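You operate a simulated robot arm through the tools that you are given. There is no shell and no other tool.

You are at the controls of a simulated two-armed robot. One attempt, no reset.

JOB
Clear the blue stub off the rail fixture and set its stop to LONG.
Fine: stub in the grey drawer of the cabinet, drawer closed; loosen the teal bar knob, slide the blue stop, tighten the knob again.
Where things are to end (x, y in the base frame): blue stub within 0.06 m of [0.59, -0.39].
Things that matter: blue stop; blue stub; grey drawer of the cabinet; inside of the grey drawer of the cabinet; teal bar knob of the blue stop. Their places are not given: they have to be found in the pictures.

The check looks at the end state, three seconds after you hand in, the way a careful person would. Anything else that was tipped, shoved, dropped, spilled or broken makes it a failure.

ROBOT AND FRAMES
Two 7-joint arms with fingered hands on one trunk that stands fixed in place. Base frame: the origin is at the foot of the trunk, x ahead of it, y to its left, z up; the work surface is at about z = 0.652. Units: m, degrees, N and s.
The left shoulder is at [0.05, 0.214, 0.869], the right one opposite. With the tool pointing down near the work surface each hand reaches from about 0.44 to 0.9 m from the base axis, measured 20 degrees to its own side. Payload 3 kg a hand.
Tool frame (each hand has its own): the origin (TCP) lies between the finger pads and is the grasp point; the fingertips stand 0.026 m ahead of it; z points along the fingers, y is the line along which they close. Largest opening 0.132 m; the body of the gripper starts 0.073 m behind the TCP. The gripper is a hand of 3 fingers: y runs from the thumb to the fingers, the wrist lies at [0, 0, -0.229] in the tool frame, and closing takes about 1.5 s.
Orientation is told as [roll, pitch, yaw] about the base's x, y, z axes, in that order, counted from this pose: with the fingers straight down and closing along the base's y, the tool's x points along the base's -x, its y along +y and its z along -z.

CONTROLS
- The arms move only by the tool nudge_tool. It takes "left_deltas", "right_deltas" or both (then of equal length, played together; a hand with none holds still); each is a list of rows, each an object of numbers (a shift or turn left out is 0, a gripper value left out holds the last): "x", "y", "z": the shift along the base's x, y, z in units of 20 mm (1.0 is 20 mm); "ax", "ay", "az": the turn, a rotation vector about the base's x, y, z in units of 8 degrees (1.0 is 8 degrees); "jaw": the opening, from 0 (shut) to 1 (fully open). In form: [{"x": .., "y": .., "z": .., "ax": .., "ay": .., "az": .., "jaw": ..}, ...]. A call has 1 to 20 rows; each row shifts and turns the commanded pose from where the row before left it. A call with a number of a shift or a turn outside -1 to 1 is refused whole. Each row takes 0.2 s and may step no farther than 0.05 m and 8.6 degrees from the row before; otherwise, or with a gripper value out of range, the whole call is refused. A pose out of reach is approached as far as the arm can. The call stops where the force on the tool passes 40 N (or 10 N more than at its start, if that is more) or the arm is blocked; 0.2 s more then pass. Each finger travels about 0.072 m/s and halts on what it meets, pressing with about 30 N; the grip force reading is that of the motor and also rises with nothing between the fingers. The clock runs only during rows and for 0.2 s after the last one: add rows that do not move to give the fingers time. It gives the time, the measured TCP pose, the force on the tool (base axes), the opening and the grip force at its end, in the units of the frame above (readings bear some noise), with the torque about the TCP (base axes, N m) and any sound that the robot's microphone picked up, and new pictures: "pictures" is both (left out), scene, wrist or none (wrist: the cameras of the hands that moved).
- Cameras (640 x 400 px; columns grow to the right, rows downward): "scene" is now at [0.0309, -0.0301, 1.4994]; the picture's right is [-0.37, -0.93, 0.00], its down [-0.60, 0.24, -0.77] and it looks along [0.71, -0.28, -0.64] (base axes); focal length 311 px, centre (320, 200). "left" rides on the left gripper at [-0.062, 0.003, -0.092] in its tool frame; the picture's right is [-0.05, -1.00, 0.00], its down [0.83, -0.04, -0.56] and it looks along [0.55, -0.03, 0.83] (tool axes); focal length 230 px, centre (320, 200). "right" rides on the right gripper at [0.062, 0.003, -0.092] in its tool frame; the picture's right is [-0.05, 1.00, 0.00], its down [-0.83, -0.04, -0.56] and it looks along [-0.55, -0.03, 0.83] (tool axes); focal length 230 px, centre (320, 200).
- grasp_type(shape, hand): the hand has 3 fingers and takes this shape, open, in about a second: jaw (thumb against the fingers, like two jaws); tri (thumb and two fingers); tip (a fingertip pinch); poke (one finger out to press); point (the index stretched); flat (the hand flat); cup (the hand cupped); fist (a fist). The gripper value then closes the fingers along that shape, each until it touches; the sizes above hold for jaw. It gives what a move gives, with no picture.
- turn_head(pan, tilt): turns the head with the scene camera to pan (to the left, within 86 degrees either way) and tilt (down, from -29 to 69), counted from straight ahead of the robot. It gives what a move gives, and a new picture of the scene camera.
- locate(camera, pixels): for up to 12 pixels [column, row] of the newest picture of that camera ("zoom" is the newest enlarged one), the place [x, y, z] in the base frame of the surface seen there, good to about 0.002 m. The clock stands still meanwhile.
- zoom(camera, box): a new picture of the part [left, top, right, bottom] of that camera's present view, enlarged. The clock stands still meanwhile.
- sign_off(): hands the job in; it is judged then, once.

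Unless the task says otherwise, let go and move clear before handing in.

The tools are called after ">>>" by a JSON object that holds its "name" and its "arguments". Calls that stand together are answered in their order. nudge_tool: Moves the arms, as the interface text tells. Its arguments: {"type":"object","properties":{"left_deltas":{"type":"array","items":{"type":"object","properties":{"x":{"type":"number"},"y":{"type":"number"},"z":{"type":"number"},"ax":{"type":"number"},"ay":{"type":"number"},"az":{"type":"number"},"jaw":{"type":"number"}}}},"right_deltas":{"type":"array","items":{"type":"object","properties":{"x":{"type":"number"},"y":{"type":"number"},"z":{"type":"number"},"ax":{"type":"number"},"ay":{"type":"number"},"az":{"type":"number"},"jaw":{"type":"number"}}}},"pictures":{"type":"string","enum":["both","scene","wrist","none"]}},"required":[]} The other tools are called the same way: grasp_type (shape, hand) gives the hand a shape; turn_head (pan, tilt) turns the head that bears the scene camera; locate (camera, pixels) gives the place of the surface under pixels of a picture; zoom (camera, box) takes an enlarged picture of a part of a camera's view; sign_off () hands the job in.

At the start:

```text
time: 0.0
left_position: [0.5153, 0.1392, 1.2097]
left_orientation: [0.0, 0.0, -12.8]
left_contact_force: [0.0, 0.2, -0.1]
left_torque: [0.02, 0.02, 0.01]
left_finger_gap: 0.1321
left_grasp_force: 0.1
left_shape: jaw
right_position: [0.4549, -0.2782, 1.1723]
right_orientation: [0.1, 0.0, -12.9]
right_contact_force: [-0.2, -0.2, 0.4]
right_torque: [0.02, 0.0, -0.02]
right_finger_gap: 0.132
right_grasp_force: 0.1
right_shape: jaw
head pan, tilt: [-21.4, 40.0]
```

scene: 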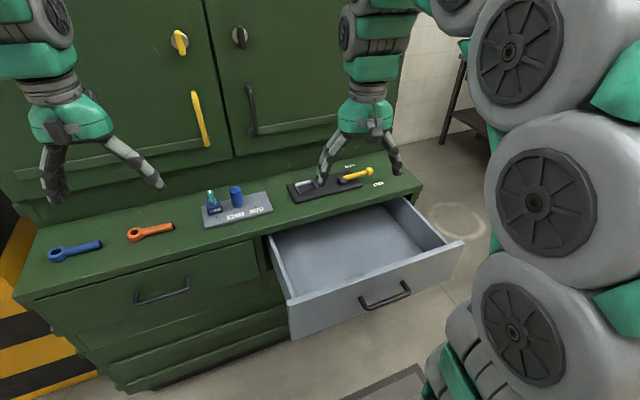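
right: 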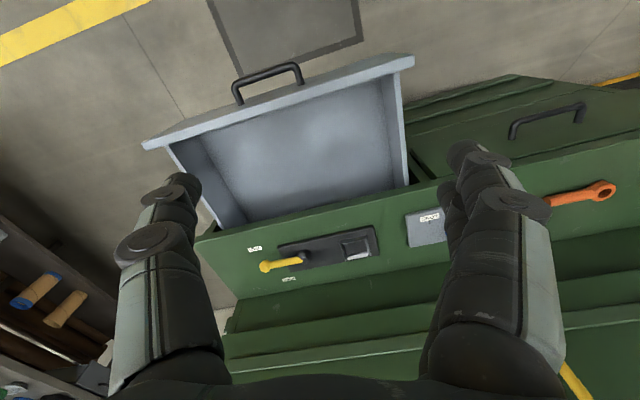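
left: 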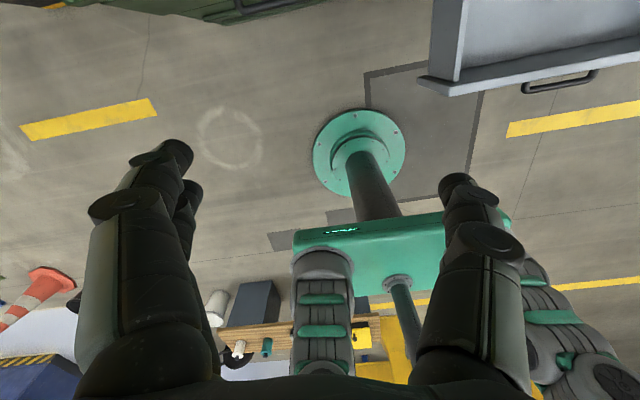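

The scene picture shows a grey plate near (237,208) with blue and teal parts, and an open grey drawer around (360,260). I'll zoom in on the fixture and the other objects to identify them.

>>> {"name": "zoom", "arguments": {"camera": "scene", "box": [180, 170, 300, 245]}}

>>> {"name": "zoom", "arguments": {"camera": "scene", "box": [270, 140, 430, 240]}}

```text
5.33 times, centred on (240, 208) of scene
```

zoom: 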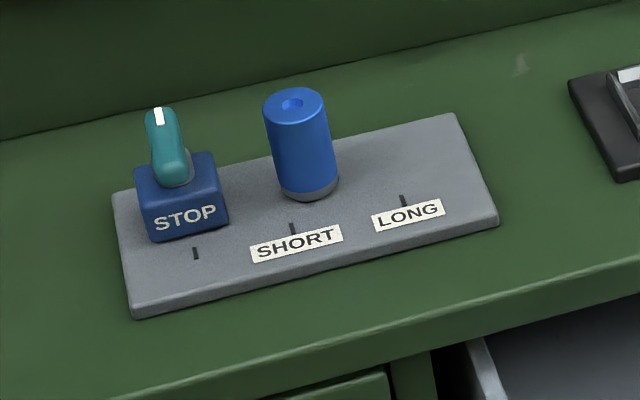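

```text
4.00 times, centred on (350, 190) of scene
```

zoom: 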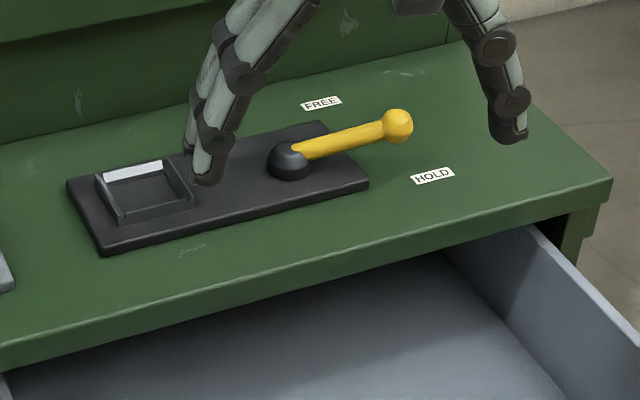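

The plate carries the blue STOP with its teal bar knob at the left, and the blue stub stands between it and SHORT/LONG. I'll zoom again and locate all of these parts.

>>> {"name": "zoom", "arguments": {"camera": "scene", "box": [180, 170, 300, 245]}}

>>> {"name": "locate", "arguments": {"camera": "zoom", "pixels": [[160, 115], [178, 175], [185, 215], [293, 103], [307, 180], [196, 253], [293, 230], [403, 202], [115, 200], [450, 118], [495, 215], [135, 305]]}}

>>> {"name": "locate", "arguments": {"camera": "scene", "pixels": [[385, 297], [360, 300], [410, 287], [360, 250], [290, 310], [463, 243], [271, 236], [410, 200], [350, 220], [320, 270], [420, 235], [375, 320]]}}

```text
5.33 times, centred on (240, 208) of scene
```

zoom: 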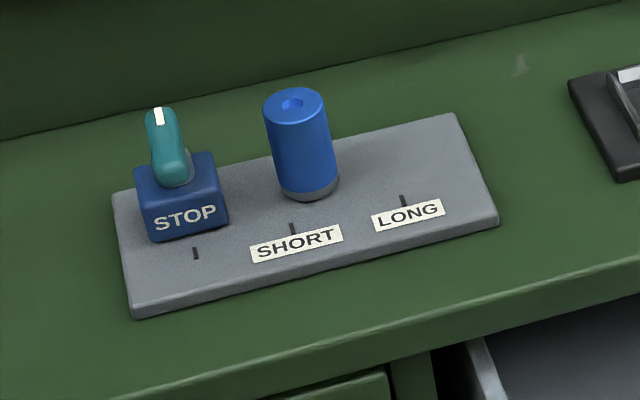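

```text
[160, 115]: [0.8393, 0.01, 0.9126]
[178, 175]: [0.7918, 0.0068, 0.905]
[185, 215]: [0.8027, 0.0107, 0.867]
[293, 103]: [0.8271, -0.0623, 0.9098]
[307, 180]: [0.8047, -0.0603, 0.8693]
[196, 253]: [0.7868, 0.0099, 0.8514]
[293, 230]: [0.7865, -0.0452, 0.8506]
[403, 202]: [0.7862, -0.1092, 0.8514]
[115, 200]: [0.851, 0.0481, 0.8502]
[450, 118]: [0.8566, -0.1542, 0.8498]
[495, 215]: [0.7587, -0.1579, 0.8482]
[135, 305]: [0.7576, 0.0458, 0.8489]
```

```text
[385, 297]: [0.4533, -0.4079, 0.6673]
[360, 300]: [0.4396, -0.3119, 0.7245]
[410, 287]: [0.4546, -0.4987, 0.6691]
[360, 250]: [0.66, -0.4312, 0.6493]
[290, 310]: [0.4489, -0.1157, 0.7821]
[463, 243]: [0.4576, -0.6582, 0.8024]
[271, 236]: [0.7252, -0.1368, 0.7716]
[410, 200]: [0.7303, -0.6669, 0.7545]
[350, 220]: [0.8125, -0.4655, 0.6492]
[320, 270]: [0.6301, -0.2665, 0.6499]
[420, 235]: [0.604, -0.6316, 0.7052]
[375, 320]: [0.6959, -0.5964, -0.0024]
```

The fixture plate top is at z≈0.85, the stop is at y≈0.01, the stub at y≈-0.06 and the LONG mark at y≈-0.109. The drawer floor is at z≈0.65. I'll zoom on the drawer and the cabinet wall to get the clearances.

>>> {"name": "zoom", "arguments": {"camera": "scene", "box": [250, 180, 490, 345]}}

>>> {"name": "locate", "arguments": {"camera": "scene", "pixels": [[230, 170], [280, 150], [150, 190], [200, 120], [252, 120], [240, 245], [165, 290], [160, 270], [240, 36], [180, 40], [135, 234], [75, 250]]}}

```text
2.42 times, centred on (370, 262) of scene
```

zoom: 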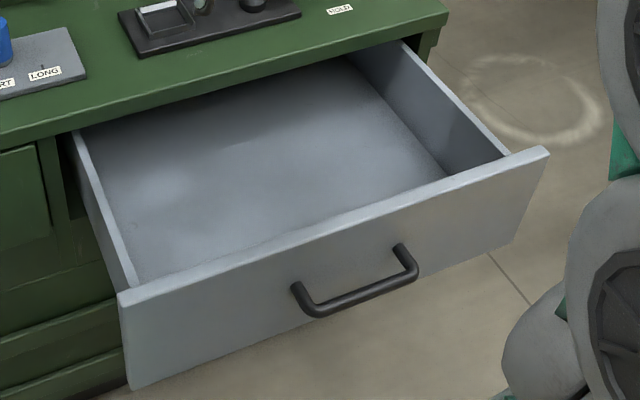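

```text
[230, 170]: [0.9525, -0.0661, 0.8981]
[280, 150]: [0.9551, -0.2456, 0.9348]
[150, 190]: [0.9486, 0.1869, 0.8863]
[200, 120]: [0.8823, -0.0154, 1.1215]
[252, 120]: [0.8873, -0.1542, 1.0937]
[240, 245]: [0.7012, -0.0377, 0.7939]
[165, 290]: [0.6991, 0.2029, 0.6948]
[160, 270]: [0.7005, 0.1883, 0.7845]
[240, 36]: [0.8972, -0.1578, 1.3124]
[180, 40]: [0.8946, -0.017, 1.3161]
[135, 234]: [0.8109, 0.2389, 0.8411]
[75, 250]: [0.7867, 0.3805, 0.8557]
```

The upper doors are at x≈0.95, their handles at x≈0.88, and the lower cabinet front at x≈0.70. I'll locate points on the drawer front panel, its handle and the interior.

>>> {"name": "locate", "arguments": {"camera": "zoom", "pixels": [[200, 330], [350, 250], [480, 220], [530, 160], [345, 228], [130, 296], [300, 290], [350, 300], [405, 255], [90, 145], [500, 150], [270, 180]]}}

```text
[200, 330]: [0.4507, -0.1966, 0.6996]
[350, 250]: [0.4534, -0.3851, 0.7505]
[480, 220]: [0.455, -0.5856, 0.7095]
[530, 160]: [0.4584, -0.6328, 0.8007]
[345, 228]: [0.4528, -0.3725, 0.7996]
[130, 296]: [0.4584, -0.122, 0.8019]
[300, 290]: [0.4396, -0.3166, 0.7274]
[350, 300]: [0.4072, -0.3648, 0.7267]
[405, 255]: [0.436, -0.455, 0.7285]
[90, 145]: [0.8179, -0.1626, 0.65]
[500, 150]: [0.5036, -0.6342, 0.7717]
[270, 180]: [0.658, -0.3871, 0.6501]
```

The drawer front face is at x≈0.452, centred on y≈-0.388, with its top at z≈0.80 and the handle at x≈0.407. Next I need precise stub and stop edges, so I'll zoom tighter on both.

>>> {"name": "zoom", "arguments": {"camera": "scene", "box": [200, 180, 248, 210]}}

>>> {"name": "locate", "arguments": {"camera": "scene", "pixels": [[193, 95], [207, 145], [249, 87], [255, 133], [200, 100], [300, 188], [340, 180], [268, 224], [268, 230]]}}

```text
13.33 times, centred on (224, 195) of scene
```

zoom: 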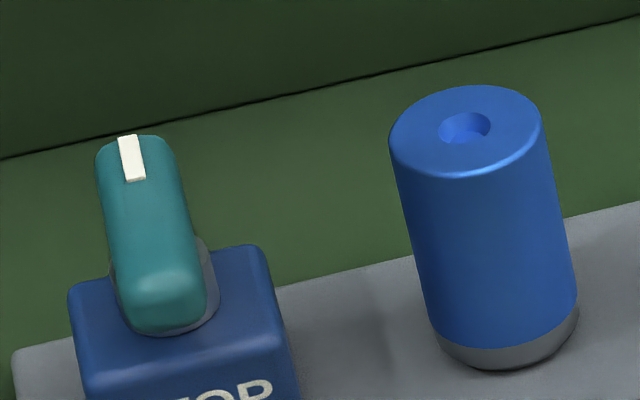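

```text
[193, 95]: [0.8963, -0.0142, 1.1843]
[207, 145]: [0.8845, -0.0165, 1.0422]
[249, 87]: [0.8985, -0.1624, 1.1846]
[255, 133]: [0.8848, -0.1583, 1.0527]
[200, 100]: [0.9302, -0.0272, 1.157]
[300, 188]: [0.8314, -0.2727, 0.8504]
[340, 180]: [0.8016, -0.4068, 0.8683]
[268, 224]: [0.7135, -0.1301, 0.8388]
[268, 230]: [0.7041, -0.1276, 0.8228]
```

>>> {"name": "locate", "arguments": {"camera": "zoom", "pixels": [[400, 145], [535, 115], [460, 92], [475, 168], [500, 340], [130, 145], [165, 300], [80, 300], [262, 265], [190, 385], [210, 290], [150, 315]]}}

```text
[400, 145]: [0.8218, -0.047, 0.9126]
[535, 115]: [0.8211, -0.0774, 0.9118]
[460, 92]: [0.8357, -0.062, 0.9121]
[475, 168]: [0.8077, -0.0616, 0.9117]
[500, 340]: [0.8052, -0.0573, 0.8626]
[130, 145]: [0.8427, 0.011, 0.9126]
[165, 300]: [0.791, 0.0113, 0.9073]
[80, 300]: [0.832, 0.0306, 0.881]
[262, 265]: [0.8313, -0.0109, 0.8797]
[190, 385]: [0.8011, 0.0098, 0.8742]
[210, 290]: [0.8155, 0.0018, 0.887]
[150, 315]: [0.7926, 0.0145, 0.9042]
```

The stub axis is at about (0.822,-0.062), radius ≈0.0165, with its top at z 0.912. The stop spans y -0.012 to 0.032, and the knob bar lies along x at y≈0.0105. I'll bring the right hand above the stub with a partly closed jaw so the fingers fit between stub and stop.

>>> {"name": "nudge_tool", "arguments": {"right_deltas": [{"x": 1, "y": 0.6, "z": -0.3, "az": 0.09, "jaw": 0.42}, {"x": 1, "y": 0.6, "z": -0.3, "az": 0.09}, {"x": 1, "y": 0.6, "z": -0.3, "az": 0.09}, {"x": 1, "y": 0.6, "z": -0.3, "az": 0.09}, {"x": 1, "y": 0.6, "z": -0.3, "az": 0.09}, {"x": 1, "y": 0.6, "z": -0.3, "az": 0.09}, {"x": 1, "y": 0.6, "z": -0.3, "az": 0.09}, {"x": 1, "y": 0.6, "z": -0.3, "az": 0.09}, {"x": 1, "y": 0.6, "z": -0.3, "az": 0.09}, {"x": 1, "y": 0.6, "z": -0.3, "az": 0.09}, {"x": 1, "y": 0.6, "z": -0.3, "az": 0.09}, {"x": 1, "y": 0.6, "z": -0.3, "az": 0.09}, {"x": 1, "y": 0.6, "z": -0.3, "az": 0.09}, {"x": 1, "y": 0.6, "z": -0.3, "az": 0.09}, {"x": 1, "y": 0.6, "z": -0.3, "az": 0.09}, {"x": 1, "y": 0.6, "z": -0.3, "az": 0.09}, {"x": 1, "y": 0.6, "z": -0.3, "az": 0.09}, {"x": 1, "y": 0.6, "z": -0.3, "az": 0.09}]}}

```text
time: 3.8
left_position: [0.5142, 0.1388, 1.2087]
left_orientation: [0.0, 0.0, -12.8]
left_contact_force: [-0.5, 0.7, -0.6]
left_torque: [0.0, 0.03, 0.0]
left_finger_gap: 0.132
left_grasp_force: 0.1
left_shape: jaw
right_position: [0.7731, -0.082, 1.0412]
right_orientation: [0.0, 0.1, -0.5]
right_contact_force: [0.1, 0.0, -0.2]
right_torque: [-0.02, 0.02, -0.03]
right_finger_gap: 0.0559
right_grasp_force: 0.0
right_shape: jaw
right hand out of reach, approached as far as the arm can: row 15, 16, 18
head pan, tilt: [-21.4, 40.0]
```

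scene: 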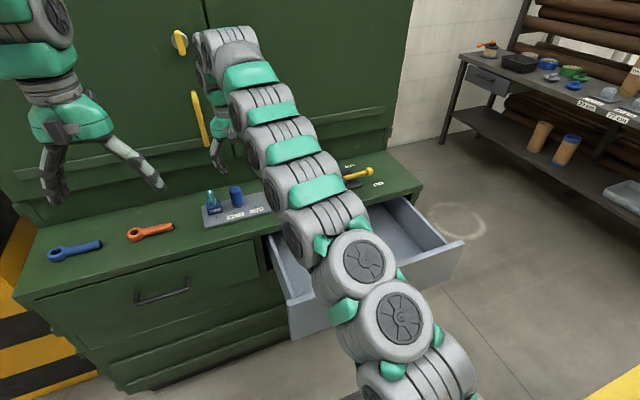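
right: 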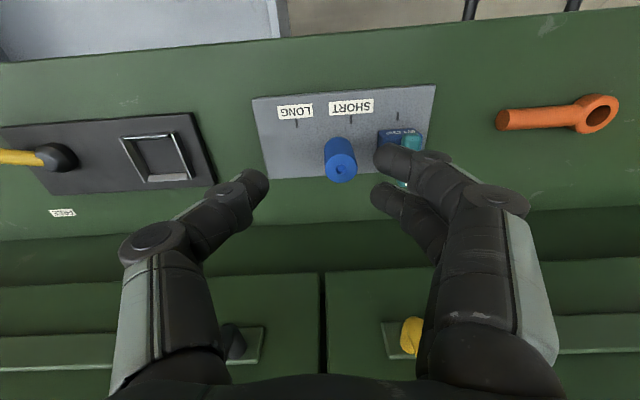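

The right hand stopped at (0.773,-0.082,1.041) because the target was just out of reach at that height. Going lower shortens the wrist's distance from the shoulder, so I'll descend a little and check how the commanded pose tracks.

>>> {"name": "nudge_tool", "arguments": {"right_deltas": [{"z": -1}, {"z": -1}, {"z": 0}], "pictures": "wrist"}}

```text
time: 4.6
left_position: [0.5148, 0.1388, 1.2093]
left_orientation: [0.1, 0.0, -12.7]
left_contact_force: [-0.8, -0.4, 0.4]
left_torque: [0.01, 0.04, 0.02]
left_finger_gap: 0.1318
left_grasp_force: 0.2
left_shape: jaw
right_position: [0.7721, -0.0813, 0.9993]
right_orientation: [0.1, 0.0, 0.2]
right_contact_force: [-0.6, 0.2, 0.3]
right_torque: [0.0, 0.02, 0.0]
right_finger_gap: 0.056
right_grasp_force: 0.1
right_shape: jaw
head pan, tilt: [-21.4, 40.0]
```

right: 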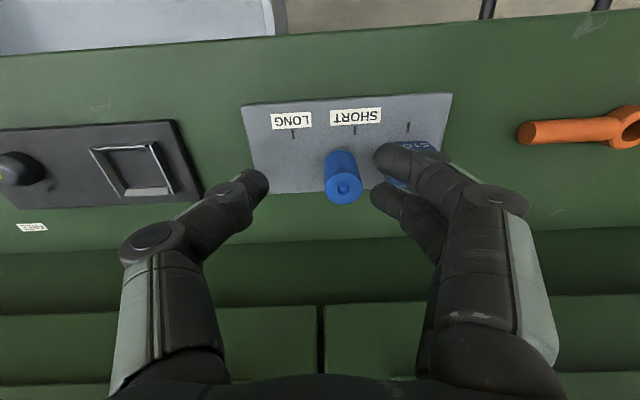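

The commanded pose follows the reachable pose. I'll tilt the hand about 12° (fingers pointing slightly forward) to pull the wrist back, narrow the jaw a little, and position over the stub.

>>> {"name": "nudge_tool", "arguments": {"right_deltas": [{"ay": -0.5, "jaw": 0.36}, {"ay": -0.5}, {"ay": -0.5}, {"x": 0.6, "y": 0.25, "z": -0.4}, {"x": 0.6, "y": 0.25, "z": -0.4}, {"x": 0.6, "y": 0.25, "z": -0.4}, {"x": 0.6, "y": 0.2, "z": -0.4}, {"x": 0.1}, {}]}}

```text
time: 6.6
left_position: [0.514, 0.1386, 1.2102]
left_orientation: [0.0, -0.1, -12.8]
left_contact_force: [-0.1, -0.3, 1.9]
left_torque: [-0.01, -0.03, 0.02]
left_finger_gap: 0.1319
left_grasp_force: 0.1
left_shape: jaw
right_position: [0.8248, -0.0644, 0.9684]
right_orientation: [0.0, -12.0, 0.2]
right_contact_force: [0.0, -0.2, -0.6]
right_torque: [0.02, 0.0, 0.01]
right_finger_gap: 0.0479
right_grasp_force: 0.1
right_shape: jaw
head pan, tilt: [-21.4, 40.0]
```

scene: 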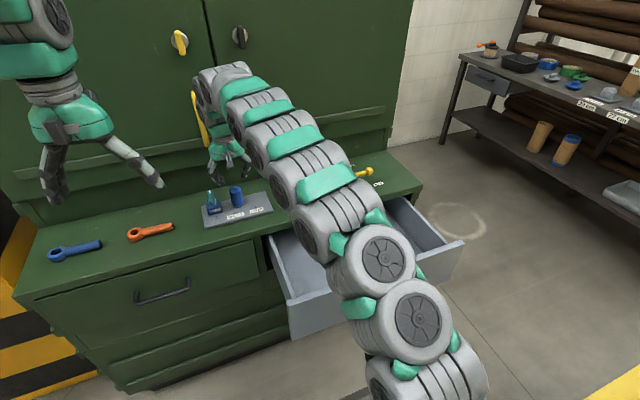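
right: 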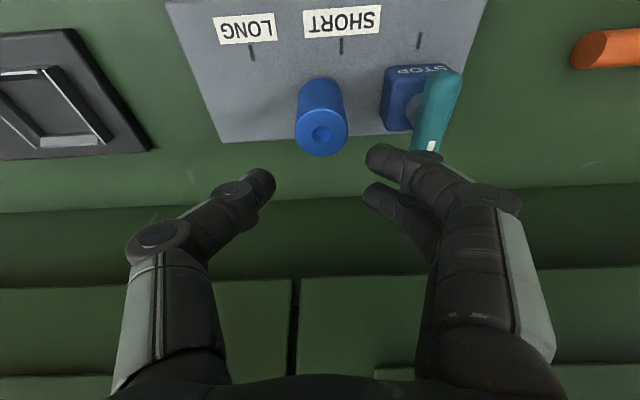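

The stub is at (320,120) in the wrist view, between the fingertips at (262,182) and (378,158)/(378,195). I'll locate the tips and the stub with this camera to check alignment.

>>> {"name": "locate", "arguments": {"camera": "right", "pixels": [[262, 182], [272, 188], [378, 158], [370, 165], [378, 195], [366, 195], [300, 130], [343, 130], [322, 118], [322, 150], [322, 134], [395, 95]]}}

```text
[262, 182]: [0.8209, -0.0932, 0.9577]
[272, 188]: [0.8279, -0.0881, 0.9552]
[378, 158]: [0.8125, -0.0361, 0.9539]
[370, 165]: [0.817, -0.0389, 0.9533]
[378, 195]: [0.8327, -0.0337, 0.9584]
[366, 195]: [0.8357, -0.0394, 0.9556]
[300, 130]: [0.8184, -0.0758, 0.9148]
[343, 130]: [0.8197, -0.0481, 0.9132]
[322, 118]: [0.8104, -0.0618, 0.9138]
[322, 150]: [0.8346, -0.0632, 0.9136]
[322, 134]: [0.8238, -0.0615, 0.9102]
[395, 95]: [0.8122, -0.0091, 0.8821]
```

The stub centre is at (0.8225,-0.062) and the finger midpoint at y≈-0.0636. I need to know how wide the fingers bulge at knob height, so I'll locate points along the right-hand fingers' outer edges.

>>> {"name": "zoom", "arguments": {"camera": "right", "box": [240, 60, 560, 260]}}

>>> {"name": "locate", "arguments": {"camera": "right", "pixels": [[400, 150], [420, 155], [440, 162], [455, 172], [466, 180], [490, 190], [515, 195], [520, 210], [400, 200], [430, 155]]}}

```text
2.00 times, centred on (400, 160) of right
```

zoom: 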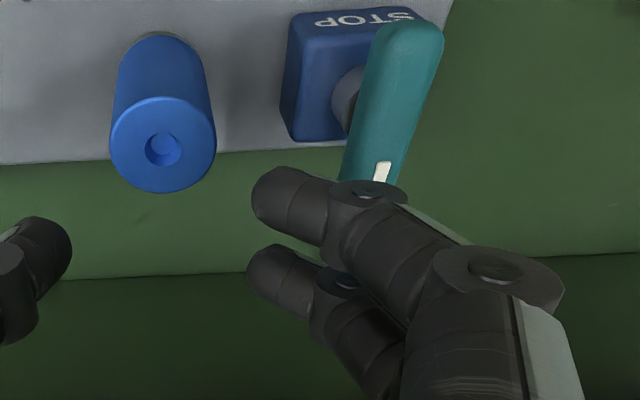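

```text
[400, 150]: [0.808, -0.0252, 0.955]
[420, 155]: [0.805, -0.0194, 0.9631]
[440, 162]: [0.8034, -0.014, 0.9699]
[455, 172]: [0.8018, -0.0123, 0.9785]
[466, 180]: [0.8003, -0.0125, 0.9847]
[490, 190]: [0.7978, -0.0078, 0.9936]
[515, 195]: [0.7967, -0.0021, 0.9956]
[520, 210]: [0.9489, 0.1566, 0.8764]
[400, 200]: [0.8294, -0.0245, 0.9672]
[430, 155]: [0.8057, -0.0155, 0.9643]
```

At knob height (z up to 0.914) the finger outer edge would come within about 3 mm of the bar if I went all the way down. I'll grip higher with TCP z≈0.902, which leaves ~12 mm clearance, so I'll descend to there.

>>> {"name": "nudge_tool", "arguments": {"right_deltas": [{"x": -0.05, "y": 0.08, "z": -0.6}, {"z": -0.6}, {"z": -0.6}, {"z": -0.6}, {"z": -0.6}, {"z": -0.3}, {}]}}

```text
time: 8.2
left_position: [0.5151, 0.139, 1.2098]
left_orientation: [0.0, 0.1, -12.8]
left_contact_force: [0.2, 0.2, 0.6]
left_torque: [-0.02, 0.01, 0.02]
left_finger_gap: 0.1319
left_grasp_force: 0.0
left_shape: jaw
right_position: [0.825, -0.0621, 0.9034]
right_orientation: [0.0, -11.9, 0.2]
right_contact_force: [-0.3, 0.4, -0.6]
right_torque: [-0.01, 0.0, -0.02]
right_finger_gap: 0.0482
right_grasp_force: 0.1
right_shape: jaw
head pan, tilt: [-21.4, 40.0]
```

scene: 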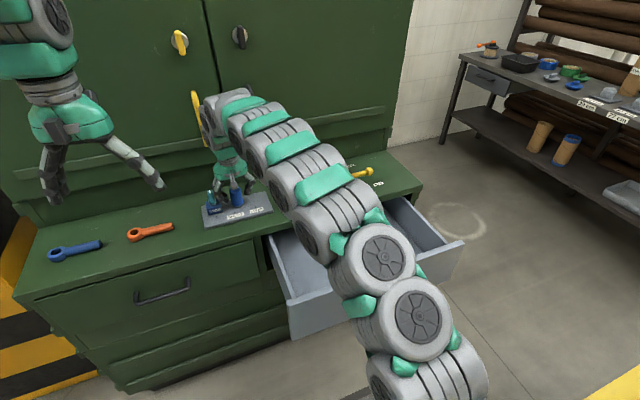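
right: 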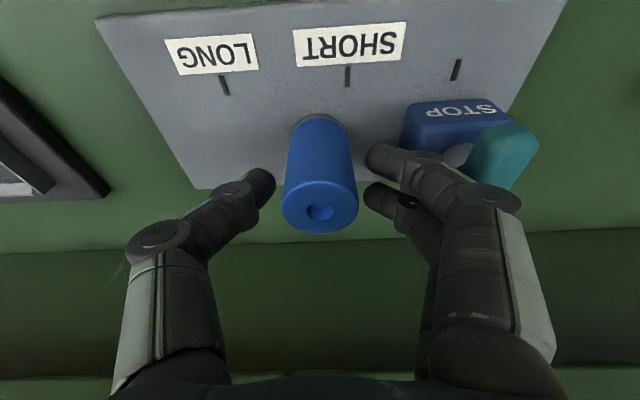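

The stub sits between the thumb (265,185) and the fingers (375,165), with no contact force. Closing the jaw now.

>>> {"name": "nudge_tool", "arguments": {"right_deltas": [{"jaw": 0.3}, {"jaw": 0.2}, {"jaw": 0.1}, {"jaw": 0.0}, {}, {}]}}

```text
time: 9.6
left_position: [0.5139, 0.1394, 1.2088]
left_orientation: [0.0, 0.0, -12.8]
left_contact_force: [-0.1, 0.7, 0.6]
left_torque: [-0.01, 0.02, 0.01]
left_finger_gap: 0.1319
left_grasp_force: 0.1
left_shape: jaw
right_position: [0.8239, -0.0628, 0.9031]
right_orientation: [0.0, -12.0, 0.1]
right_contact_force: [0.4, 0.0, -0.1]
right_torque: [-0.01, -0.04, 0.03]
right_finger_gap: 0.022
right_grasp_force: 29.9
right_shape: jaw
head pan, tilt: [-21.4, 40.0]
```

scene: 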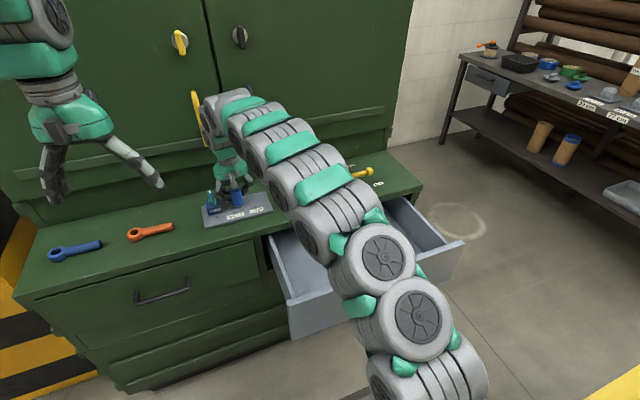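
right: 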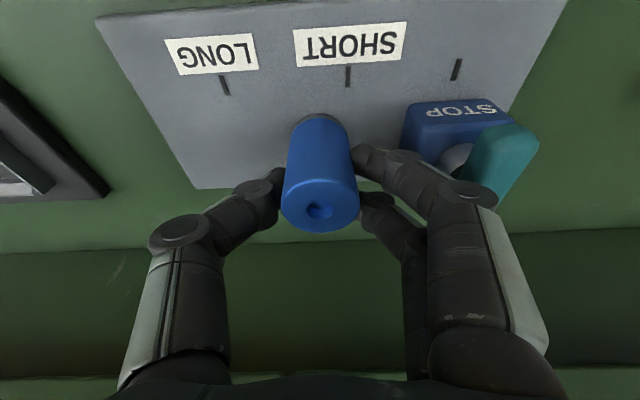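

The grip holds at 29.9 N with the stub between the fingers. I'll lift it straight up and watch the force.

>>> {"name": "nudge_tool", "arguments": {"right_deltas": [{"z": 0.3}, {"z": 0.5}, {"z": 0.5}, {"z": 0.5}, {"z": 0.5}, {}]}}

```text
time: 11.0
left_position: [0.5154, 0.139, 1.2084]
left_orientation: [0.0, 0.1, -12.8]
left_contact_force: [-0.1, -1.0, -0.3]
left_torque: [0.04, -0.04, 0.0]
left_finger_gap: 0.1319
left_grasp_force: 0.2
left_shape: jaw
right_position: [0.8225, -0.0628, 0.9491]
right_orientation: [0.0, -12.1, 0.1]
right_contact_force: [-0.1, -0.4, -3.7]
right_torque: [0.01, -0.05, -0.01]
right_finger_gap: 0.022
right_grasp_force: 30.1
right_shape: jaw
head pan, tilt: [-21.4, 40.0]
```

scene: 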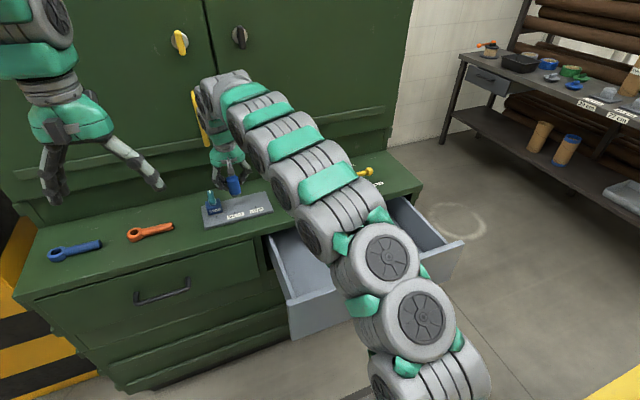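
right: 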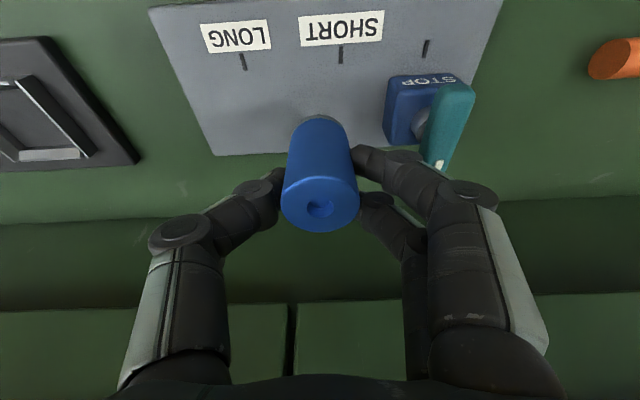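

The stub is lifted clear (load ≈3.7 N, gap unchanged). Now I'll carry it toward the drawer point (0.59,-0.39) at a safe height.

>>> {"name": "nudge_tool", "arguments": {"right_deltas": [{"z": 0.8}, {"x": -0.8, "y": -0.2, "z": 0.8}, {"x": -0.9, "y": -0.5, "z": 0.5}, {"x": -0.9, "y": -0.9}, {"x": -0.9, "y": -0.9}, {"x": -0.9, "y": -0.9}, {"x": -0.9, "y": -0.9}, {"x": -0.9, "y": -0.9}, {"x": -0.9, "y": -0.9}, {"x": -0.9, "y": -0.9}, {"x": -0.9, "y": -0.9}, {"x": -0.9, "y": -0.9}, {"x": -0.6, "y": -0.9}, {"y": -0.9}, {"y": -0.9}, {"y": -0.9}, {}]}}

```text
time: 14.6
left_position: [0.5146, 0.1394, 1.2085]
left_orientation: [0.0, 0.0, -12.8]
left_contact_force: [0.6, 0.6, -0.7]
left_torque: [-0.02, 0.03, -0.02]
left_finger_gap: 0.1318
left_grasp_force: 0.1
left_shape: jaw
right_position: [0.6161, -0.3094, 0.9899]
right_orientation: [0.0, -12.0, 0.3]
right_contact_force: [-0.2, 0.4, -3.9]
right_torque: [0.0, 0.02, 0.0]
right_finger_gap: 0.0211
right_grasp_force: 30.4
right_shape: jaw
head pan, tilt: [-21.4, 40.0]
```

scene: 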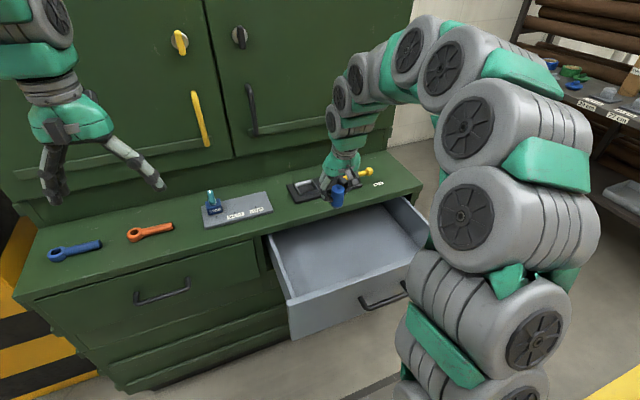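
right: 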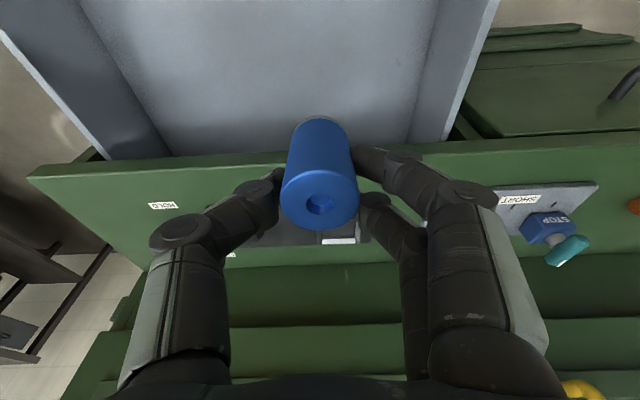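

The stub hangs upright in the grip at (0.616,-0.309,0.990). I'll move to above (0.591,-0.39) and descend partway into the drawer.

>>> {"name": "nudge_tool", "arguments": {"right_deltas": [{"x": -0.3, "y": -1}, {"x": -0.3, "y": -1}, {"x": -0.3, "y": -1}, {"x": -0.3, "y": -1}, {"z": -1}, {"z": -1}, {"z": -1}, {"z": -1}, {"z": -1}, {"z": -1}, {"z": -1}, {}]}}

```text
time: 17.2
left_position: [0.5142, 0.1391, 1.2089]
left_orientation: [0.0, 0.0, -12.8]
left_contact_force: [1.2, -0.9, -0.6]
left_torque: [0.0, 0.02, 0.0]
left_finger_gap: 0.1317
left_grasp_force: 0.0
left_shape: jaw
right_position: [0.5913, -0.392, 0.851]
right_orientation: [0.1, -11.9, 0.2]
right_contact_force: [-0.6, 0.1, -3.8]
right_torque: [0.02, -0.03, -0.02]
right_finger_gap: 0.0211
right_grasp_force: 30.0
right_shape: jaw
head pan, tilt: [-21.4, 40.0]
```

scene: 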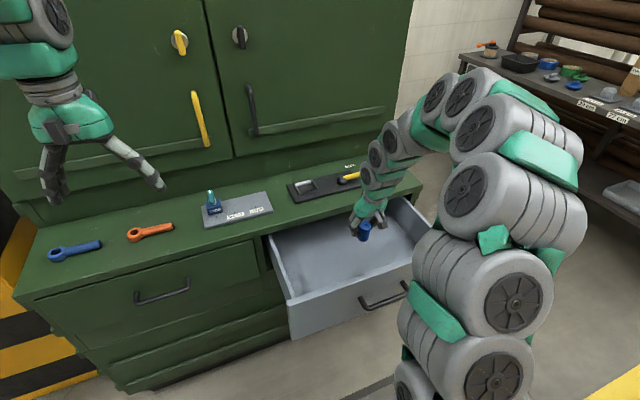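
right: 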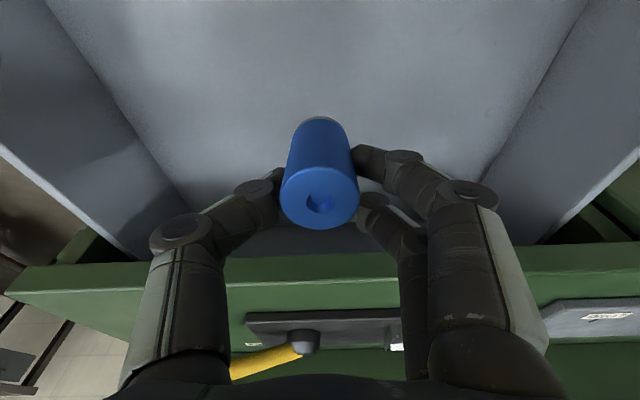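

The hand is at (0.591,-0.392,0.851) with the arm clear of the drawer walls. I'll continue descending to just above the floor (stub bottom ≈ TCP−0.05).

>>> {"name": "nudge_tool", "arguments": {"right_deltas": [{"z": -1}, {"z": -1}, {"z": -1}, {"z": -1}, {"z": -1}, {"z": -1}, {"z": -0.5}, {"z": -0.3}, {}]}}

```text
time: 19.2
left_position: [0.5145, 0.1394, 1.2079]
left_orientation: [0.1, 0.0, -12.9]
left_contact_force: [1.2, -0.6, 1.0]
left_torque: [-0.01, -0.03, 0.01]
left_finger_gap: 0.1318
left_grasp_force: 0.0
left_shape: jaw
right_position: [0.5912, -0.3907, 0.7146]
right_orientation: [0.1, -12.0, 0.2]
right_contact_force: [0.1, 0.1, -4.0]
right_torque: [-0.04, 0.0, 0.0]
right_finger_gap: 0.0207
right_grasp_force: 30.6
right_shape: jaw
head pan, tilt: [-21.4, 40.0]
```

scene: 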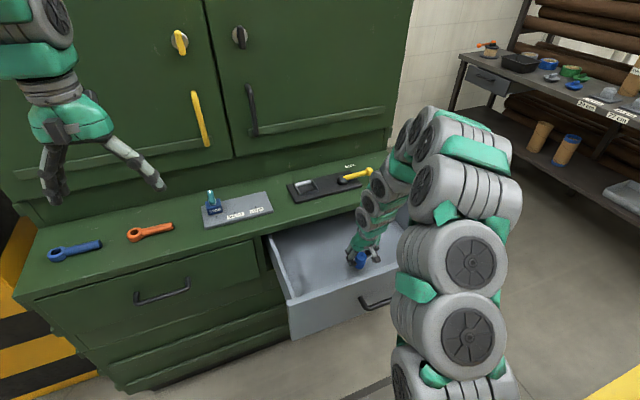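
right: 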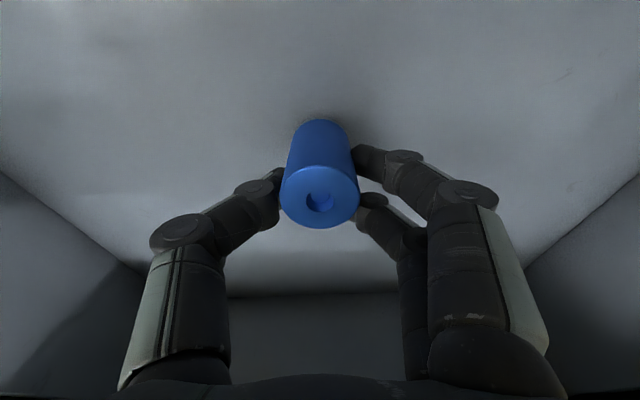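

The stub's bottom should be about 14 mm above the floor. I'll creep down in small steps and watch for the vertical load dropping.

>>> {"name": "nudge_tool", "arguments": {"right_deltas": [{"z": -0.15}, {"z": -0.15}, {"z": -0.15}, {}], "pictures": "none"}}

```text
time: 20.2
left_position: [0.5139, 0.1384, 1.2096]
left_orientation: [0.0, -0.1, -12.8]
left_contact_force: [-0.4, 0.2, 0.1]
left_torque: [-0.01, -0.04, -0.01]
left_finger_gap: 0.1317
left_grasp_force: 0.0
left_shape: jaw
right_position: [0.5909, -0.3906, 0.7063]
right_orientation: [0.0, -12.0, 0.3]
right_contact_force: [0.4, -0.3, -4.0]
right_torque: [-0.01, -0.03, 0.03]
right_finger_gap: 0.0208
right_grasp_force: 30.0
right_shape: jaw
head pan, tilt: [-21.4, 40.0]
```

>>> {"name": "nudge_tool", "arguments": {"right_deltas": [{"z": -0.1}, {"z": -0.1}, {}], "pictures": "wrist"}}

```text
time: 21.0
left_position: [0.5142, 0.1388, 1.2093]
left_orientation: [0.0, 0.0, -12.6]
left_contact_force: [0.5, 0.3, 0.4]
left_torque: [0.0, 0.02, 0.01]
left_finger_gap: 0.132
left_grasp_force: 0.0
left_shape: jaw
right_position: [0.5919, -0.3914, 0.703]
right_orientation: [-0.1, -12.2, 0.2]
right_contact_force: [2.1, 0.7, 10.8]
right_torque: [0.08, 0.17, -0.01]
right_finger_gap: 0.0213
right_grasp_force: 30.4
right_shape: jaw
head pan, tilt: [-21.4, 40.0]
```

right: 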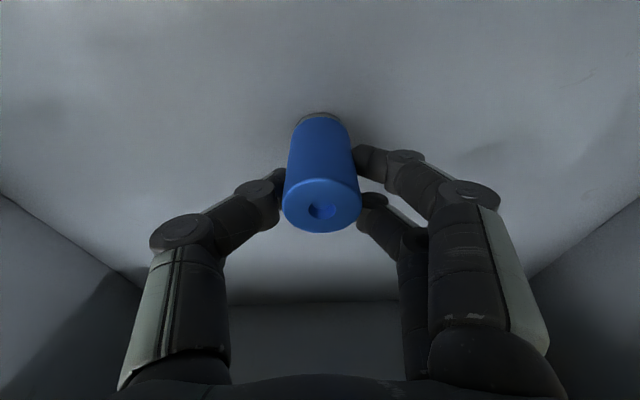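

The vertical force flipped to +10.8 N, so the stub is standing on the drawer floor. I'll ease the down-force slightly and open the jaw gradually.

>>> {"name": "nudge_tool", "arguments": {"right_deltas": [{"z": 0.05}, {"jaw": 0.16}, {"jaw": 0.22}, {"jaw": 0.3}, {"jaw": 0.4}, {"jaw": 0.5}, {}, {}], "pictures": "wrist"}}

```text
time: 22.8
left_position: [0.5141, 0.1393, 1.2086]
left_orientation: [0.0, 0.1, -12.9]
left_contact_force: [-1.1, 0.0, -0.2]
left_torque: [-0.01, 0.01, 0.04]
left_finger_gap: 0.132
left_grasp_force: 0.0
left_shape: jaw
right_position: [0.5911, -0.3913, 0.7036]
right_orientation: [-0.2, -12.0, 0.2]
right_contact_force: [0.9, 0.0, -0.1]
right_torque: [-0.01, 0.01, 0.0]
right_finger_gap: 0.0654
right_grasp_force: 0.1
right_shape: jaw
head pan, tilt: [-21.4, 40.0]
```

right: 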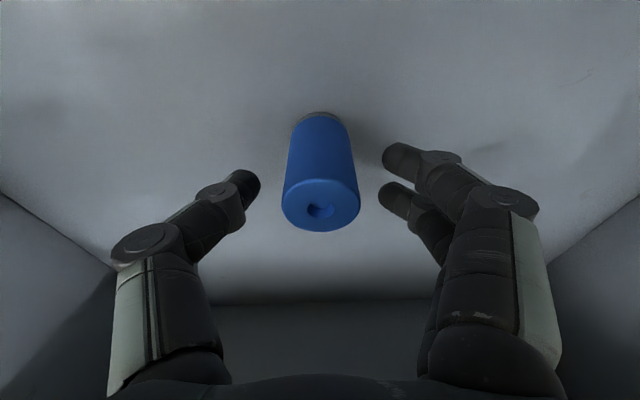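

The stub stands upright at the target spot and the fingers are clear of it. I'll raise the hand straight up out of the drawer.

>>> {"name": "nudge_tool", "arguments": {"right_deltas": [{"z": 0.5}, {"z": 1}, {"z": 1}, {"z": 1}, {"z": 1}, {"z": 1}, {"z": 1}, {"z": 1}, {"z": 1}, {"z": 1}, {"z": 1}, {"z": 1}, {}]}}

```text
time: 25.6
left_position: [0.5144, 0.1377, 1.2088]
left_orientation: [0.0, 0.0, -12.8]
left_contact_force: [-0.5, -0.1, -0.7]
left_torque: [0.01, -0.03, -0.02]
left_finger_gap: 0.132
left_grasp_force: 0.1
left_shape: jaw
right_position: [0.5918, -0.3912, 0.9336]
right_orientation: [0.0, -11.9, 0.2]
right_contact_force: [0.3, -0.6, 0.0]
right_torque: [0.0, -0.01, 0.02]
right_finger_gap: 0.0654
right_grasp_force: 0.0
right_shape: jaw
head pan, tilt: [-21.4, 40.0]
```

scene: 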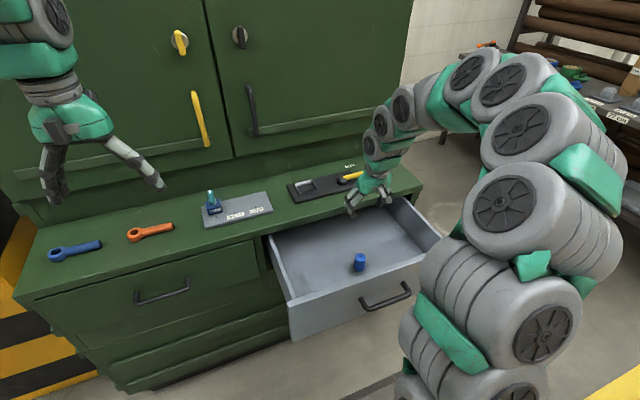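
right: 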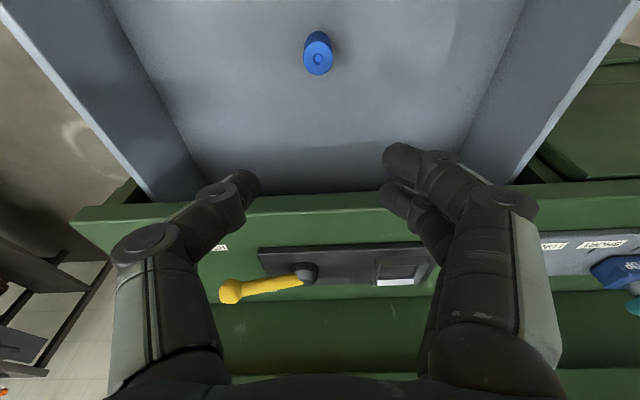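

The drawer holds the stub standing at (359,262). Next I'll pull the hand back in front of the drawer panel (x≈0.37) at a safe height, closing the fingers to make a pusher.

>>> {"name": "nudge_tool", "arguments": {"right_deltas": [{"x": -1, "jaw": 0}, {"x": -1}, {"x": -1}, {"x": -1}, {"x": -1}, {"x": -1}, {"x": -1}, {"x": -1}, {"x": -1}, {"x": -1}, {"x": -1}, {}]}}

```text
time: 28.2
left_position: [0.5153, 0.1387, 1.2089]
left_orientation: [0.0, 0.1, -12.8]
left_contact_force: [-0.1, -0.2, -0.7]
left_torque: [0.04, -0.02, 0.05]
left_finger_gap: 0.1321
left_grasp_force: 0.1
left_shape: jaw
right_position: [0.3708, -0.3919, 0.9342]
right_orientation: [-0.2, -12.0, 0.2]
right_contact_force: [0.2, -0.4, -0.2]
right_torque: [-0.02, 0.03, 0.02]
right_finger_gap: 0.0
right_grasp_force: 29.5
right_shape: jaw
head pan, tilt: [-21.4, 40.0]
```

scene: 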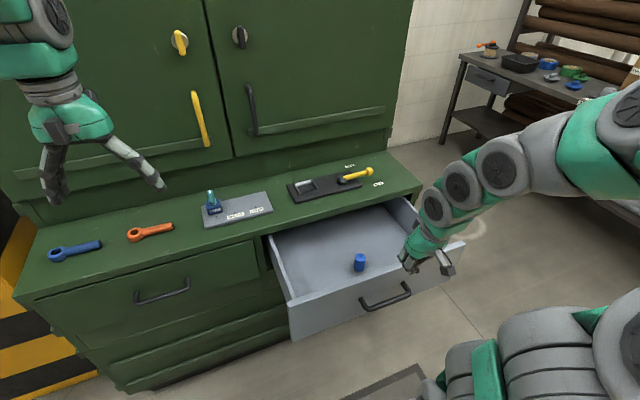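
right: 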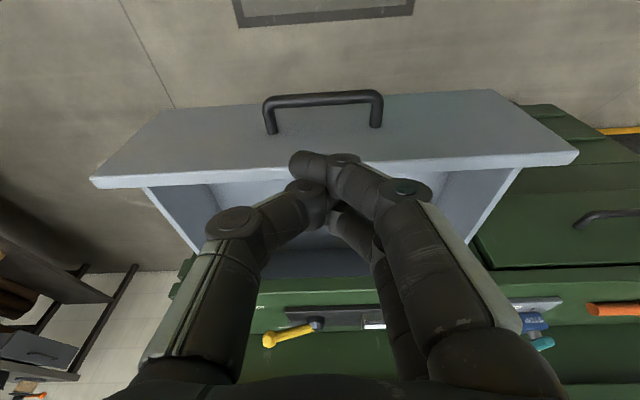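

The closed hand is now at x≈0.371 in front of the panel, with no contact. I'll lower it so the fingertips face the panel above the handle (TCP z≈0.80).

>>> {"name": "nudge_tool", "arguments": {"right_deltas": [{"z": -1}, {"z": -1}, {"z": -1}, {"z": -1}, {"z": -1}, {"z": -1}, {"z": -0.9}, {}]}}

```text
time: 30.0
left_position: [0.5142, 0.138, 1.209]
left_orientation: [0.0, -0.1, -12.8]
left_contact_force: [-0.4, 0.1, 0.7]
left_torque: [0.01, 0.0, -0.02]
left_finger_gap: 0.1317
left_grasp_force: 0.0
left_shape: jaw
right_position: [0.3712, -0.3904, 0.9025]
right_orientation: [0.0, -12.0, 0.2]
right_contact_force: [-0.7, -0.3, -0.1]
right_torque: [0.01, 0.02, 0.0]
right_finger_gap: 0.0003
right_grasp_force: 30.1
right_shape: jaw
right hand out of reach, approached as far as the arm can: row 2, 3, 4, 5, 6, 7
head pan, tilt: [-21.4, 40.0]
```

scene: 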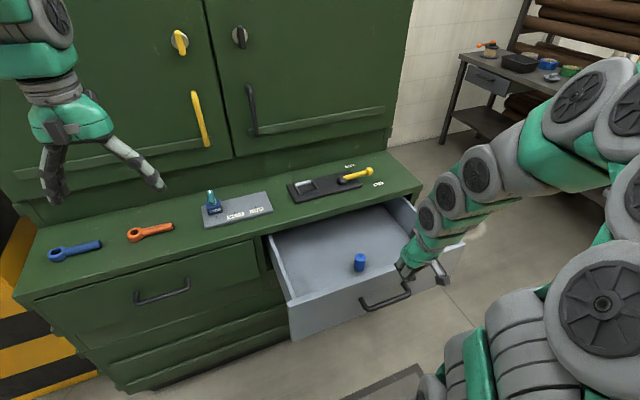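
right: 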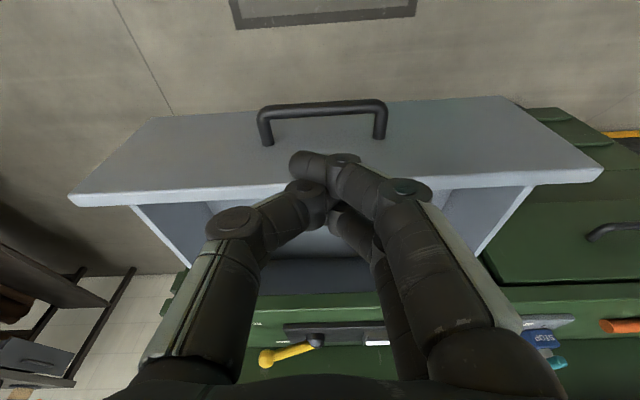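

The hand can't get lower here because the wrist is too close to the shoulder. Moving sideways to y≈-0.47 increases that distance (still close to the panel middle), so I'll shift there and then lower.

>>> {"name": "nudge_tool", "arguments": {"right_deltas": [{"y": -1}, {"y": -1}, {"y": -1}, {"y": -1}, {"z": -1}, {"z": -1}, {"z": -1}, {"z": -1}, {"z": -1}, {"z": -0.5}, {}]}}

```text
time: 32.4
left_position: [0.5135, 0.1389, 1.2094]
left_orientation: [0.0, 0.0, -12.8]
left_contact_force: [-0.5, 0.8, 0.3]
left_torque: [0.01, -0.03, -0.03]
left_finger_gap: 0.1319
left_grasp_force: 0.1
left_shape: jaw
right_position: [0.3707, -0.4717, 0.7934]
right_orientation: [0.1, -12.0, 0.2]
right_contact_force: [1.3, 0.7, 0.5]
right_torque: [-0.03, -0.02, 0.02]
right_finger_gap: 0.0001
right_grasp_force: 29.6
right_shape: jaw
head pan, tilt: [-21.4, 40.0]
```

scene: 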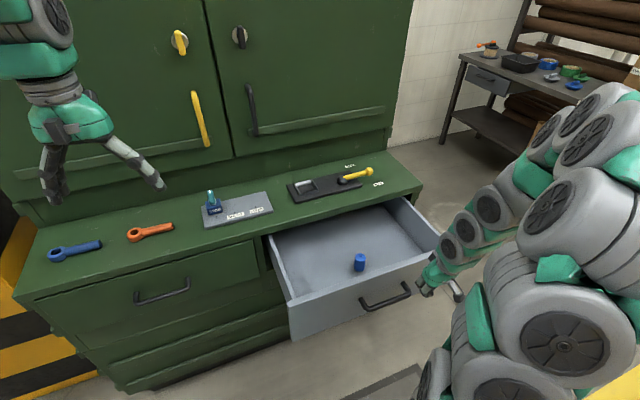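
right: 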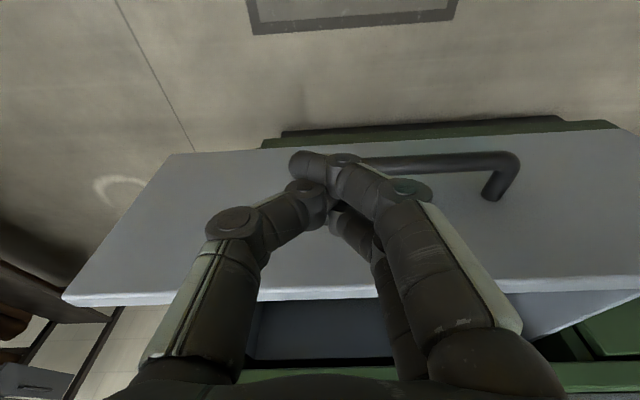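

The closed hand is just in front of the panel, above and right of the handle. I'll push gently in +x and watch the force.

>>> {"name": "nudge_tool", "arguments": {"right_deltas": [{"x": 0.5}, {"x": 0.5}, {"x": 0.3}, {"x": 0.3}, {"x": 0.3}, {"x": 0.3}, {"x": 0.3}, {"x": 0.3}, {"x": 0.3}, {"x": 0.3}, {"x": 0.4}, {"x": 0.4}, {"x": 0.4}, {"x": 0.4}, {}]}}

```text
time: 35.6
left_position: [0.5156, 0.1397, 1.2102]
left_orientation: [0.0, 0.0, -12.8]
left_contact_force: [-0.6, -0.5, -0.7]
left_torque: [0.01, 0.0, -0.04]
left_finger_gap: 0.1319
left_grasp_force: 0.1
left_shape: jaw
right_position: [0.4713, -0.4721, 0.7941]
right_orientation: [-0.1, -12.0, 0.3]
right_contact_force: [0.2, -0.1, 0.2]
right_torque: [0.02, 0.03, -0.01]
right_finger_gap: 0.0
right_grasp_force: 30.3
right_shape: jaw
head pan, tilt: [-21.4, 40.0]
```

scene: 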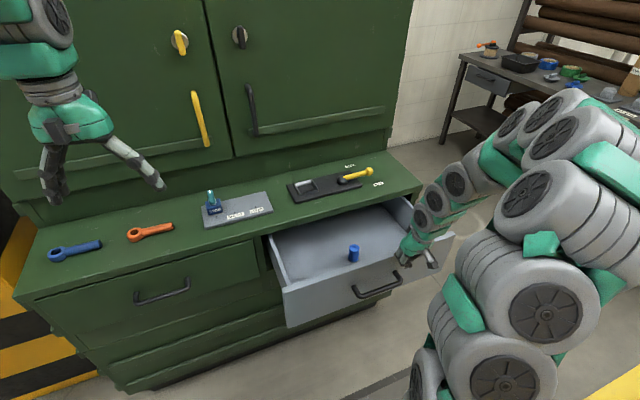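
right: 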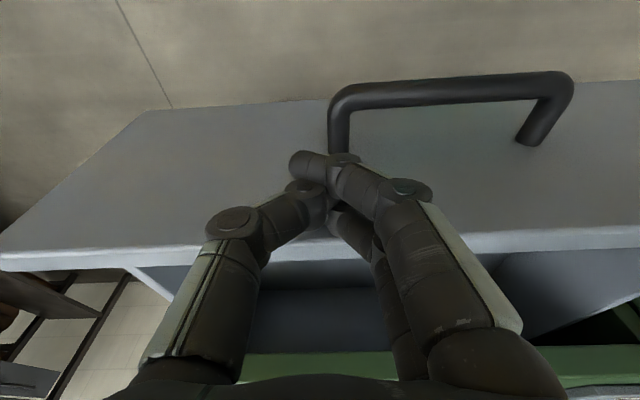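

The drawer is sliding in with little resistance: the handle moved to (378,285) and the stub is still upright at (354,253). I'll continue pushing steadily.

>>> {"name": "nudge_tool", "arguments": {"right_deltas": [{"x": 0.3}, {"x": 0.4}, {"x": 0.4}, {"x": 0.4}, {"x": 0.4}, {"x": 0.4}, {"x": 0.4}, {"x": 0.4}, {"x": 0.4}, {"x": 0.4}, {"x": 0.4}, {"x": 0.4}, {"x": 0.4}, {"x": 0.4}, {"x": 0.4}, {"x": 0.4}, {"x": 0.3}, {"x": 0.3}]}}

```text
time: 39.4
left_position: [0.5152, 0.1391, 1.2094]
left_orientation: [0.0, 0.0, -12.8]
left_contact_force: [-0.2, 0.3, -0.2]
left_torque: [-0.03, 0.01, 0.0]
left_finger_gap: 0.1318
left_grasp_force: 0.0
left_shape: jaw
right_position: [0.6082, -0.4713, 0.7931]
right_orientation: [-0.2, -12.1, 0.2]
right_contact_force: [-0.7, 0.7, -0.5]
right_torque: [-0.01, 0.06, 0.0]
right_finger_gap: 0.0
right_grasp_force: 30.1
right_shape: jaw
head pan, tilt: [-21.4, 40.0]
```

scene: 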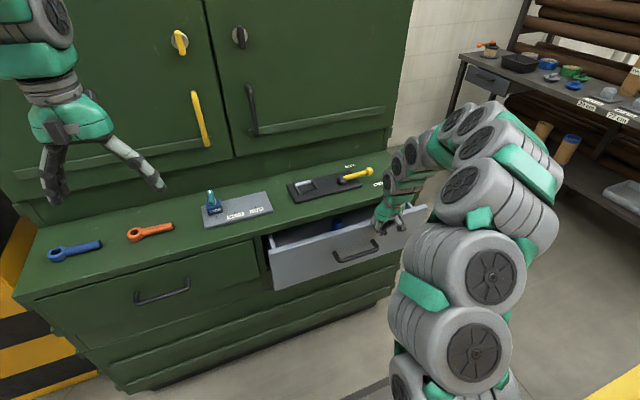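
right: 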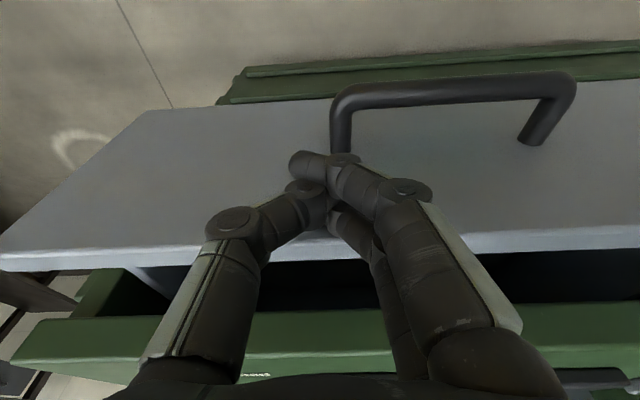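

The drawer is now over halfway closed and the stub is visible at (337,224). I'll check the panel face and the cabinet edge positions to know how far is left.

>>> {"name": "locate", "arguments": {"camera": "scene", "pixels": [[300, 262], [340, 235], [285, 240], [300, 225], [337, 224], [355, 212], [265, 262]]}}

>>> {"name": "zoom", "arguments": {"camera": "scene", "box": [250, 150, 442, 270]}}

```text
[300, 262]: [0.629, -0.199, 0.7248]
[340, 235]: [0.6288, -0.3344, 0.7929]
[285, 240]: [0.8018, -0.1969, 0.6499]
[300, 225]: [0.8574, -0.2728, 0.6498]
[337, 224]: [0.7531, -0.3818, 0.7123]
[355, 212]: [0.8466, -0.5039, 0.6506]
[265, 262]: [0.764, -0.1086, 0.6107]
```

```text
3.33 times, centred on (346, 210) of scene
```

zoom: 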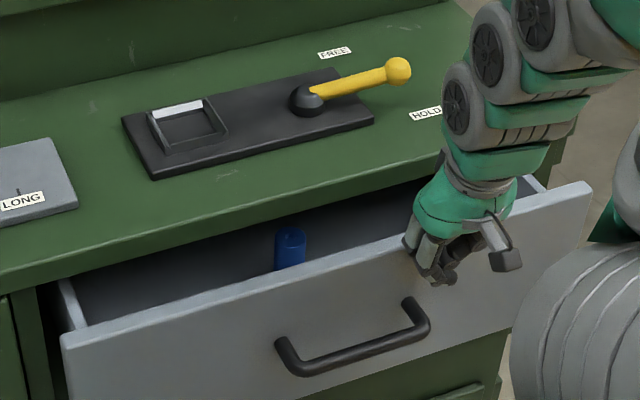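

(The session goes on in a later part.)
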